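You operate a simulated robot arm through the tools that you are given. There is no shell and no other tool. Be economical: measure what you need, move in short steps, check, and stop when the job is done.

Carry out the task below with a simulated robot arm. There is one attempt and no reset: what you move stays moved.

TASK
Take the bowl from the counter by the fridge and put it on the yellow plate on the counter by the fridge.
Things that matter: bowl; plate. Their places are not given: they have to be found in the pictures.

It is judged by the outcome, as a careful person would: the job done as asked, and still so three seconds after it is handed in. It fails if anything else is knocked over, pushed out of place, dropped, spilled or broken.

THE ROBOT
A 7-joint arm with a two-finger parallel gripper, fixed in place. Base frame: the origin is at the foot of the arm, x ahead of it, y to its left, z up; the work surface is at about z = 0. Lengths are in m, angles in degrees, forces in N, time in s.
With the tool pointing down near the work surface it reaches from about 0.22 to 0.58 m from the base axis. Its first joint turns from -66.0 to 66.0 degrees. Payload 2.5 kg.
Tool frame: the origin (TCP) lies between the finger pads and is the grasp point; the fingertips stand 0.023 m ahead of it; z points along the fingers, y is the line along which they close. The gripper opens to 0.094 m. The fingers are 0.038 m wide and 0.01 m thick; the gripper's body (0.054 by 0.096 m) begins 0.039 m behind the TCP.
Orientation is that of the tool frame in the base frame, as [roll, pitch, yaw] about the fixed x, y, z axes, in that order (R = Rz(yaw) Ry(pitch) Rx(roll)). With the fingers straight down and closing along the base's y, the tool's x points along the base's -x, its y along +y and its z along -z.

THE INTERFACE
- The arm moves only by the tool nudge_tool. Its argument "steps" is a list of rows, each a list of 5 numbers: the shift along the base's x, y, z in m, then the turn about the base's z in degrees, then the closure, from 0 (fully open) to 1 (shut). In form: [[x, y, z, yaw, claw], ...]. A call has 1 to 12 rows; each row shifts and turns the commanded pose from where the row before left it. A row lasts 0.2 s, in which the tool goes at most 0.05 m and 8.6 degrees; a call with a longer step from one row to the next is refused whole, and so is a gripper value outside its range. A pose out of reach is approached as far as the arm can. The call stops where the force on the tool passes 40 N (or 10 N more than at its start, if that is more) or the arm is blocked; 0.2 s more then pass. The fingers move at their own pace (about 0.108 m/s each) and stop on an object; they squeeze with about 27 N. The grip force told is the motor's: it shows also when the fingers shut on nothing. Time passes only in rows, and 0.2 s behind the last, so rows that do not move let the fingers close. It gives the time, the measured TCP pose, the force on the tool (base axes), the opening and the grip force at its end, in the units of the frame above (readings bear some noise).
- Cameras (640 x 400 px; columns grow to the right, rows downward): "scene" is fixed at [0.1186, -0.4185, 0.5221]; the picture's right is [0.79, -0.62, 0.00], its down [-0.48, -0.61, -0.64] and it looks along [0.39, 0.50, -0.77] (base axes); focal length 344 px, centre (320, 200). "wrist" rides on the gripper at [-0.039, 0, -0.044] in the tool frame; the picture's right is [0.00, -1.00, 0.00], its down [0.97, 0.00, -0.24] and it looks along [0.24, 0.00, 0.97] (tool axes); focal length 218 px, centre (320, 200).
- snapshot(camera): a new picture of that camera. No time passes.
- pixel_to_xyz(camera, pixels): there is no depth. For up to 12 entries [column, row, z] of the newest picture of that camera ("zoom" is the newest enlarged one), the place [x, y] in the base frame at which the ray of that pixel passes the height z, good to about 0.002 m. No time passes.
- inspect(camera, box): a new picture of the part [left, top, right, bottom] of that camera's present view, enlarged. No time passes.
- finish_job(): hands the job in; it is judged then, once.

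Work in short steps. Measure before you move; look again where a grasp or a placing could have gone wrong, and mend it. You have 60 turns and 30 pictures in all, the two below and enlarged ones among them. Open the gripper and draw the arm clear of the work before you hand the job in, unless the task says otherwise; then end with one line.

The tools are called after "Call:" as name(argument=value, ...) on one line, values as JSON. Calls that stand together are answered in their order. nudge_tool: Moves the arm, as the interface text tells. Its arguments: {"type":"object","properties":{"steps":{"type":"array"}},"required":["steps"]} The other tools are called the same way: snapshot (camera) takes a picture; pixel_to_xyz (camera, pixels) gives the place at which the rays of pixels pass given heights; inspect (camera, box) takes an enlarged picture of a part of a camera's view; finish_job () hands the job in.

At the start:

```text
t: 0.0
tool_pos: [0.343, -0.208, 0.2593]
ee_rot: [180.0, 0.0, -179.9]
force: [0.2, -0.9, 0.3]
width: 0.094
gripper_force: 0.0
```

scene: 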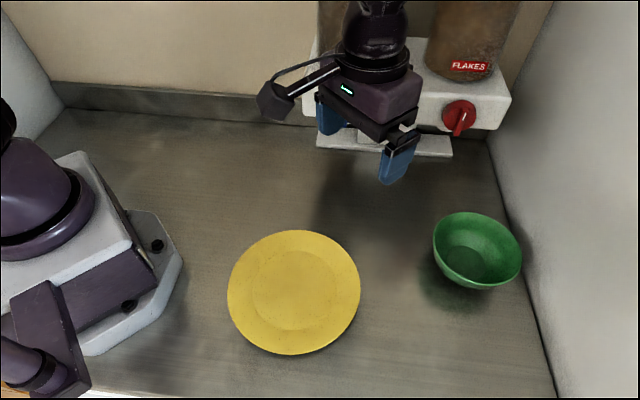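
wrist: 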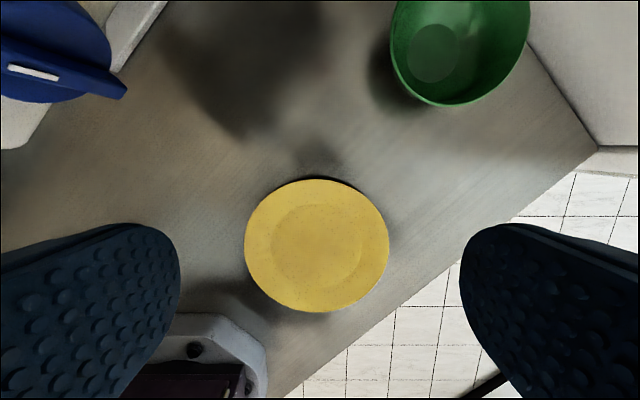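

The bowl's rim spans about (433–521, 212–290) in the scene view, and the plate is centred near (294,292). I'll measure both at several heights.

Call:
pixel_to_xyz(camera="scene", pixels=[[433, 240, 0.05], [521, 258, 0.05], [468, 212, 0.05], [490, 289, 0.05], [466, 262, 0.005], [229, 290, 0.012], [360, 285, 0.012], [300, 230, 0.012], [290, 355, 0.012], [292, 290, 0.005]])

Call:
pixel_to_xyz(camera="wrist", pixels=[[390, 40, 0.05], [530, 20, 0.05], [455, 107, 0.05], [437, 53, 0.005], [245, 245, 0.012], [389, 245, 0.012], [317, 179, 0.012], [317, 312, 0.012]])

Call:
inspect(camera="scene", box=[400, 180, 560, 320])

```text
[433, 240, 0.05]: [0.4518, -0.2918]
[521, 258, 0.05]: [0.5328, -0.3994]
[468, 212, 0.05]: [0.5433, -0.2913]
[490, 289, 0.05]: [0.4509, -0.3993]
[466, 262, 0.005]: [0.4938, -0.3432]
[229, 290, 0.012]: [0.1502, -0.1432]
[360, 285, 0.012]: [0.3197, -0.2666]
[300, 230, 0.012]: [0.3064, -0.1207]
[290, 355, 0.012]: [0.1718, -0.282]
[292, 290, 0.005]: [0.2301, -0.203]
```

```text
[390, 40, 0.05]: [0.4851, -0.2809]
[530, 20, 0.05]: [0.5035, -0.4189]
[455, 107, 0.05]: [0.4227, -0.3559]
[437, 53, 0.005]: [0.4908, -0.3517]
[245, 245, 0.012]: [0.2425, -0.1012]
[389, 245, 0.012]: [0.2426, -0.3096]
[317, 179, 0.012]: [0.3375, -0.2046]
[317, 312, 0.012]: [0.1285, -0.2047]
```

```text
2.86 times, centred on (480, 250) of scene
```

zoom: 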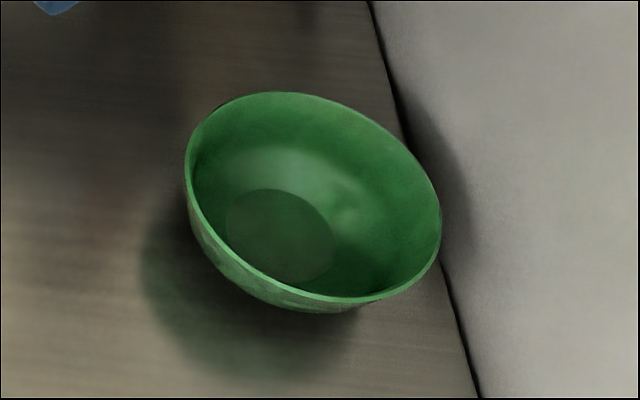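

Both views agree when the rim height is about 0.057. That puts the bowl centre near (0.489,-0.346) with radius about 0.067, and the plate centre near (0.234,-0.204). Next I check the dispenser's clearance and the bowl position again with the rim at z=0.057.

Call:
pixel_to_xyz(camera="scene", pixels=[[452, 155, 0.01], [318, 148, 0.01], [460, 130, 0.1], [433, 240, 0.057], [521, 258, 0.057], [468, 212, 0.057], [490, 289, 0.057], [505, 100, 0.08]])

Call:
pixel_to_xyz(camera="wrist", pixels=[[390, 40, 0.057], [530, 20, 0.057], [455, 107, 0.057], [125, 90, 0.1]])

```text
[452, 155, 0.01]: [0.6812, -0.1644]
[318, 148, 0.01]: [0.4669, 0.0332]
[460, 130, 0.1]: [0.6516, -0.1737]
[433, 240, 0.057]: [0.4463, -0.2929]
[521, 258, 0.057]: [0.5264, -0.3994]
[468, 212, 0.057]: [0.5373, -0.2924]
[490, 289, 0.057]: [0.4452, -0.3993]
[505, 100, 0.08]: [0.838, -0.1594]
```

```text
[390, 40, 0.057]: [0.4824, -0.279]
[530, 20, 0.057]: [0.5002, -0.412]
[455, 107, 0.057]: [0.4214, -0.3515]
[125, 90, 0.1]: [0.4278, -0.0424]
```

Clear of the dispenser by about 0.2 m. I'll grip the rim on its base side, with the tool turned 20°, at TCP (0.467,-0.286), starting with a hover above it.

Call:
nudge_tool(steps=[[0.031, -0.0195, -0.02, 5, 0], [0.031, -0.0195, -0.02, 5, 0], [0.031, -0.0195, -0.02, 5, 0], [0.031, -0.0195, -0.02, 5, 0], [0, 0, -0.02, 0, 0], [0, 0, 0, 0, 0]])

Call:
snapshot(camera="wrist")

Call:
snapshot(camera="scene")

```text
t: 1.4
tool_pos: [0.469, -0.2863, 0.1603]
ee_rot: [180.0, 0.0, -160.0]
force: [0.4, 0.1, -0.3]
width: 0.094
gripper_force: 0.1
```

```text
26 pictures are left
```

wrist: 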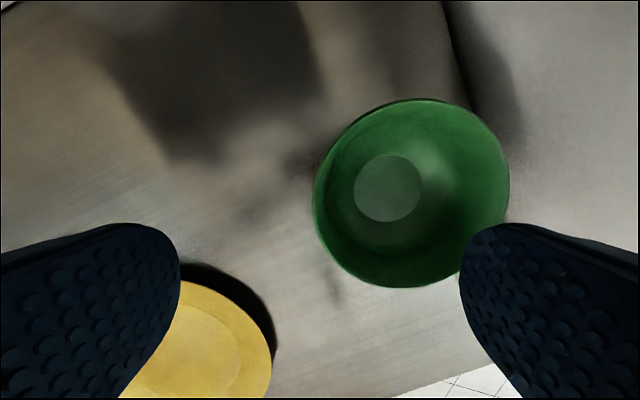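

```text
25 pictures are left
```

scene: 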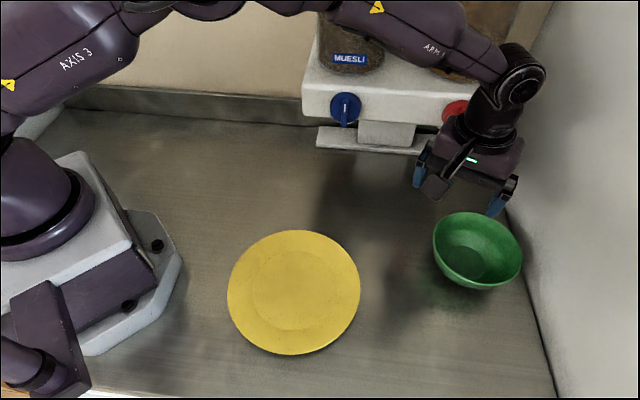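

Wrist view shows the full rim: left (313,195), right (509,180), top (430,98), bottom (400,287). Refining the centre.

Call:
pixel_to_xyz(camera="wrist", pixels=[[313, 195, 0.057], [509, 180, 0.057], [430, 98, 0.057], [400, 287, 0.057], [388, 188, 0.005], [313, 195, 0.05], [509, 180, 0.05], [430, 98, 0.05], [400, 287, 0.05], [503, 100, 0.0]])

```text
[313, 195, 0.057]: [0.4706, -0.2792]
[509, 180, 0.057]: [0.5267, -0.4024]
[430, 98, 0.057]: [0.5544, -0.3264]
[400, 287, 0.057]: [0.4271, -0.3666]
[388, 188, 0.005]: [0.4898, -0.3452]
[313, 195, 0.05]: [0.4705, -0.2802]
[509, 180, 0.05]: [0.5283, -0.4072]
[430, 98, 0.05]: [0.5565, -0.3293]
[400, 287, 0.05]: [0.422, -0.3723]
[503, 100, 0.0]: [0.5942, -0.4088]
```

Centre is about (0.492,-0.345), so the TCP sits over the rim as planned. Descending to z≈0.052 with the rim between the fingers.

Call:
nudge_tool(steps=[[0, 0, -0.04, 0, 0], [0, 0, -0.04, 0, 0], [0, 0, -0.028, 0, 0], [0, 0, 0, 0, 0]])

Call:
inspect(camera="scene", box=[380, 120, 560, 320])

```text
t: 2.4
tool_pos: [0.4679, -0.2855, 0.0547]
ee_rot: [180.0, 0.0, -160.0]
force: [-0.1, -1.3, 0.6]
width: 0.0938
gripper_force: 0.0
```

```text
2.00 times, centred on (470, 220) of scene
```

zoom: 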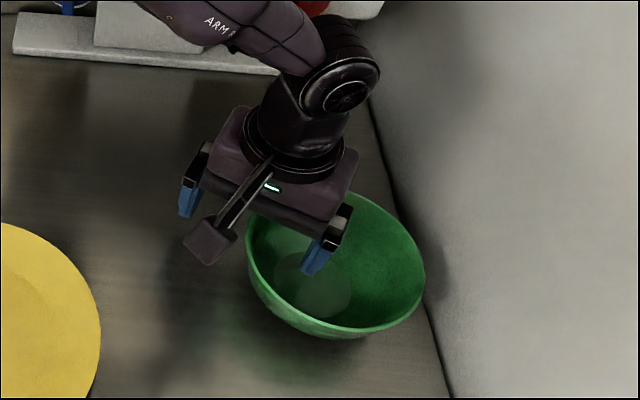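

The fingers straddle the rim with no contact. Lowering 4 mm and closing.

Call:
nudge_tool(steps=[[0, 0, -0.004, 0, 0.3], [0, 0, 0, 0, 0.6], [0, 0, 0, 0, 1], [0, 0, 0, 0, 1], [0, 0, 0, 0, 1]])

Call:
inspect(camera="scene", box=[380, 120, 560, 320])

```text
t: 3.6
tool_pos: [0.4681, -0.286, 0.0491]
ee_rot: [-179.8, 0.1, -160.0]
force: [-1.1, 2.3, 12.3]
width: 0.0167
gripper_force: 27.3
```

```text
2.00 times, centred on (470, 220) of scene
```

zoom: 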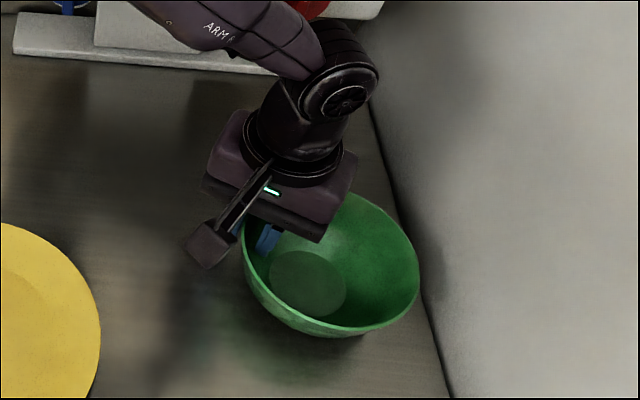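

Gripped at width 0.0167, with 12 N of vertical load as the sloped wall settles in the pads. A small test lift, then look.

Call:
nudge_tool(steps=[[0, 0, 0.01, 0, 1], [0, 0, 0.015, 0, 1], [0, 0, 0.02, 0, 1], [0, 0, 0, 0, 1]])

Call:
snapshot(camera="scene")

Call:
snapshot(camera="wrist")

```text
t: 4.6
tool_pos: [0.4663, -0.2855, 0.0927]
ee_rot: [-180.0, -0.1, -160.0]
force: [-1.1, 0.0, -2.0]
width: 0.0074
gripper_force: 26.3
```

```text
22 pictures are left
```

scene: 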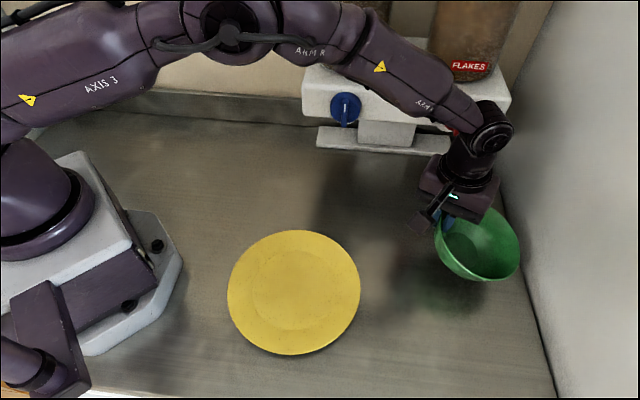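

```text
21 pictures are left
```

wrist: 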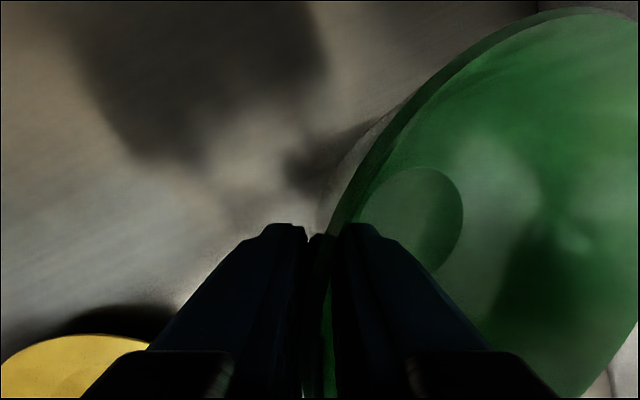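

The bowl is held. It has tipped so the gripped wall lies flat in the pads (width 0.0074), with the far side a little low. Raising it and carrying it toward the plate, aiming for TCP (0.211,-0.147).

Call:
nudge_tool(steps=[[0, 0, 0.03, 0, 1], [-0.01, 0.005, 0.03, 0, 1], [-0.025, 0.0135, 0.01, 0, 1], [-0.03, 0.0165, 0, 0, 1], [-0.03, 0.0165, 0, 0, 1], [-0.03, 0.0165, 0, 0, 1], [-0.03, 0.0165, 0, 0, 1], [-0.03, 0.0165, 0, 0, 1], [-0.03, 0.0165, 0, 0, 1], [-0.025, 0.0135, 0, 0, 1], [-0.015, 0.0085, 0, 0, 1], [0, 0, 0, 0, 1]])

Call:
snapshot(camera="scene")

Call:
snapshot(camera="wrist")

```text
t: 7.2
tool_pos: [0.2131, -0.1476, 0.1627]
ee_rot: [179.9, 0.0, -160.0]
force: [0.2, 0.3, -3.1]
width: 0.0077
gripper_force: 26.6
```

```text
20 pictures are left
```

scene: 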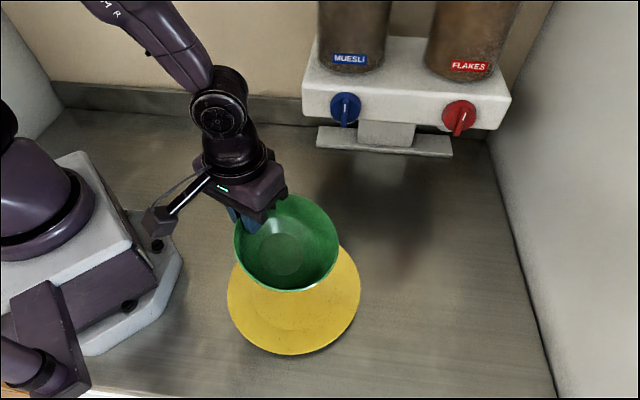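

```text
19 pictures are left
```

wrist: 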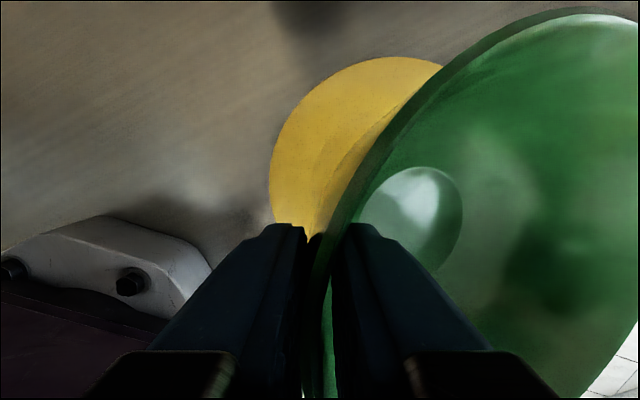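

The bowl is above the plate. Lowering to z≈0.075 before a gentle contact.

Call:
nudge_tool(steps=[[0, 0, -0.03, 0, 1], [0, 0, -0.03, 0, 1], [0, 0, -0.02, 0, 1], [0, 0, -0.008, 0, 1], [0, 0, 0, 0, 1]])

Call:
inspect(camera="scene", box=[190, 170, 390, 370])

```text
t: 8.4
tool_pos: [0.2125, -0.1472, 0.0751]
ee_rot: [-180.0, 0.0, -159.8]
force: [0.1, 4.1, 14.0]
width: 0.0092
gripper_force: 27.8
```

```text
2.00 times, centred on (290, 270) of scene
```

zoom: 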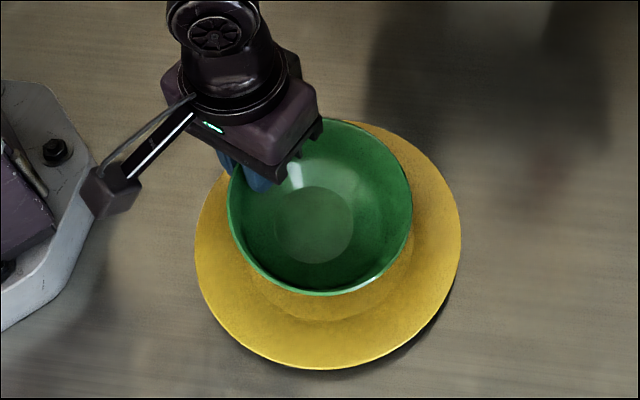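

Contact at 14 N, with the bowl base centre at zoom (313,225) and the plate's extremes at x 194–461, y 120–370. Checking the alignment.

Call:
pixel_to_xyz(camera="zoom", pixels=[[313, 225, 0.02], [194, 245, 0.015], [461, 235, 0.015], [320, 369, 0.015], [228, 195, 0.065], [412, 215, 0.065], [345, 120, 0.07], [330, 296, 0.06]])

```text
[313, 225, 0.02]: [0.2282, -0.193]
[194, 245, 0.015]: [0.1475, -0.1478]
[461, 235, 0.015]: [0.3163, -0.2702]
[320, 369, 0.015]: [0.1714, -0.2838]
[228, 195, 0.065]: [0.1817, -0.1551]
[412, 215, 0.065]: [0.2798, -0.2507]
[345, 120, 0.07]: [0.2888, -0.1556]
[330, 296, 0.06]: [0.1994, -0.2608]
```

The bowl is 1.2 cm short of the plate centre. I'll lift slightly, shift it over, then come down slowly.

Call:
nudge_tool(steps=[[0, 0, 0.015, 0, 1], [0.004, -0.012, 0, 0, 1], [0, 0, -0.008, 0, 1], [0, 0, -0.005, 0, 1], [0, 0, -0.004, 0, 1], [0, 0, 0, 0, 1]])

```text
t: 9.8
tool_pos: [0.215, -0.1612, 0.0752]
ee_rot: [-179.9, 0.0, -160.0]
force: [-1.1, 5.3, 13.9]
width: 0.0095
gripper_force: 27.0
```

Same contact height and 14 N. I'll ease down a few millimetres more so the bowl rotates level in the pads.

Call:
nudge_tool(steps=[[0, 0, -0.003, 0, 1], [0, 0, -0.002, 0, 1], [0, 0, 0, 0, 1]])

Call:
inspect(camera="scene", box=[190, 170, 390, 370])

```text
t: 10.6
tool_pos: [0.2147, -0.1598, 0.0688]
ee_rot: [-180.0, 0.0, -160.0]
force: [-1.4, 3.1, 13.1]
width: 0.0118
gripper_force: 27.0
```

```text
2.00 times, centred on (290, 270) of scene
```

zoom: 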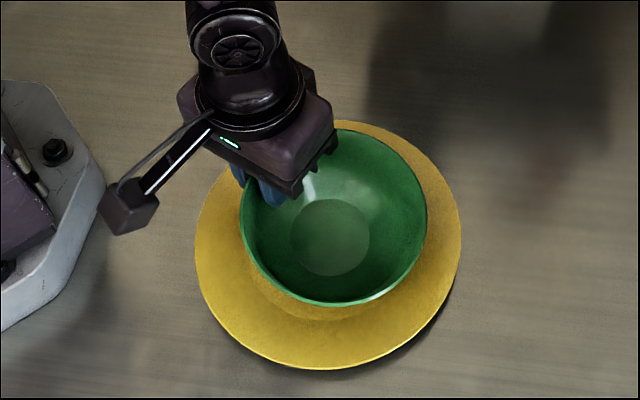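

It's levelling: the width is growing while the force stays at 13 N, and the plate hasn't moved. Continuing down.

Call:
nudge_tool(steps=[[0, 0, -0.003, 0, 1], [0, 0, -0.003, 0, 1], [0, 0, 0, 0, 1]])

```text
t: 11.4
tool_pos: [0.2158, -0.1587, 0.0627]
ee_rot: [180.0, 0.0, -160.0]
force: [-2.9, 3.2, 10.8]
width: 0.0141
gripper_force: 27.2
```

Call:
nudge_tool(steps=[[0, 0, -0.003, 0, 1], [0, 0, -0.002, 0, 1], [0, 0, 0, 0, 1]])

Call:
inspect(camera="scene", box=[190, 170, 390, 370])

```text
t: 12.2
tool_pos: [0.217, -0.1598, 0.0579]
ee_rot: [-180.0, 0.0, -159.9]
force: [-1.9, 2.6, 12.2]
width: 0.0155
gripper_force: 27.1
```

```text
2.00 times, centred on (290, 270) of scene
```

zoom: 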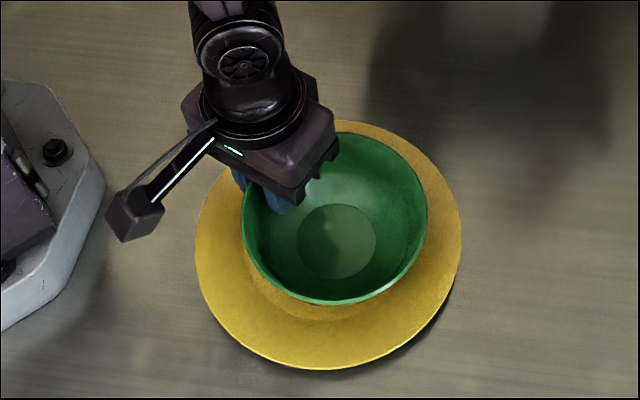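

Width 0.0155 is close to the 0.0167 of the flat grasp, so the bowl is nearly level and inside the plate. Opening gradually.

Call:
nudge_tool(steps=[[0, 0, 0, 0, 0.8], [0, 0, 0, 0, 0.75], [0, 0, 0, 0, 0.65], [0, 0, 0, 0, 0.5], [0, 0, 0, 0, 0.4], [0, 0, 0, 0, 0.4]])

Call:
inspect(camera="scene", box=[190, 170, 390, 370])

```text
t: 13.6
tool_pos: [0.2169, -0.159, 0.0588]
ee_rot: [-180.0, 0.0, -160.0]
force: [0.1, 0.1, -0.6]
width: 0.0564
gripper_force: 0.1
```

```text
2.00 times, centred on (290, 270) of scene
```

zoom: 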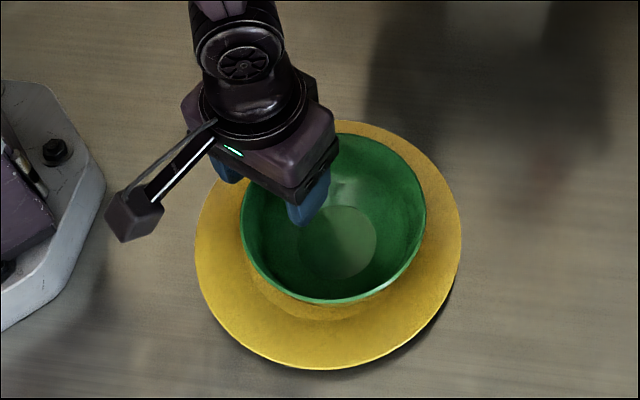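

The bowl is free and sitting level on the plate. Rising straight up, then drawing the arm clear.

Call:
nudge_tool(steps=[[0, 0, 0.02, 0, 0.4], [0, 0, 0.04, 0, 0.4], [0, 0, 0.04, 0, 0.2], [0, 0, 0.04, 0, 0], [0.02, 0.04, 0.01, 0, 0], [0.02, 0.04, 0, 0, 0], [0.02, 0.04, 0, 0, 0], [0.02, 0.04, 0, 0, 0], [0, 0, 0, 0, 0]])

Call:
snapshot(camera="scene")

Call:
snapshot(camera="wrist")

```text
t: 15.6
tool_pos: [0.2937, 0.002, 0.2049]
ee_rot: [-180.0, 0.0, -159.9]
force: [-0.3, -0.1, -0.2]
width: 0.0939
gripper_force: 0.2
```

```text
14 pictures are left
```

scene: 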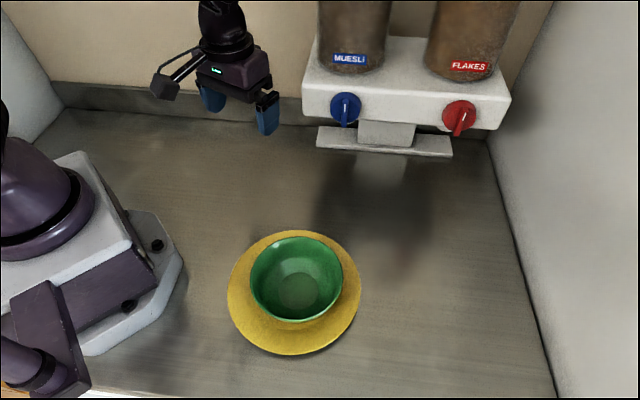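

```text
13 pictures are left
```

wrist: 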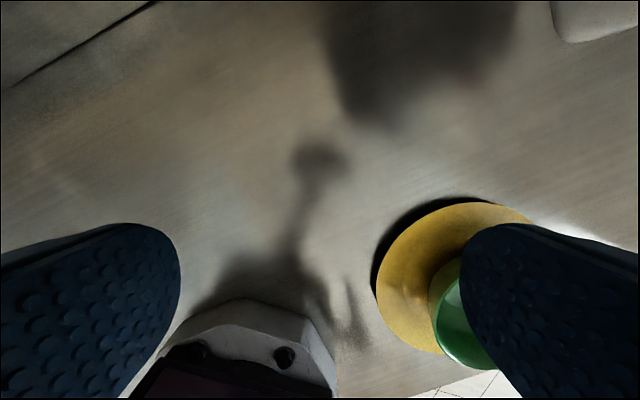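

The bowl stands upright and centred on the plate, the plate hasn't moved, and the arm is clear.

Call:
finish_job()

```text
The job is handed in.
```

The bowl is sitting upright, roughly centred on the yellow plate; nothing else was disturbed, and the gripper is open and clear of the work.
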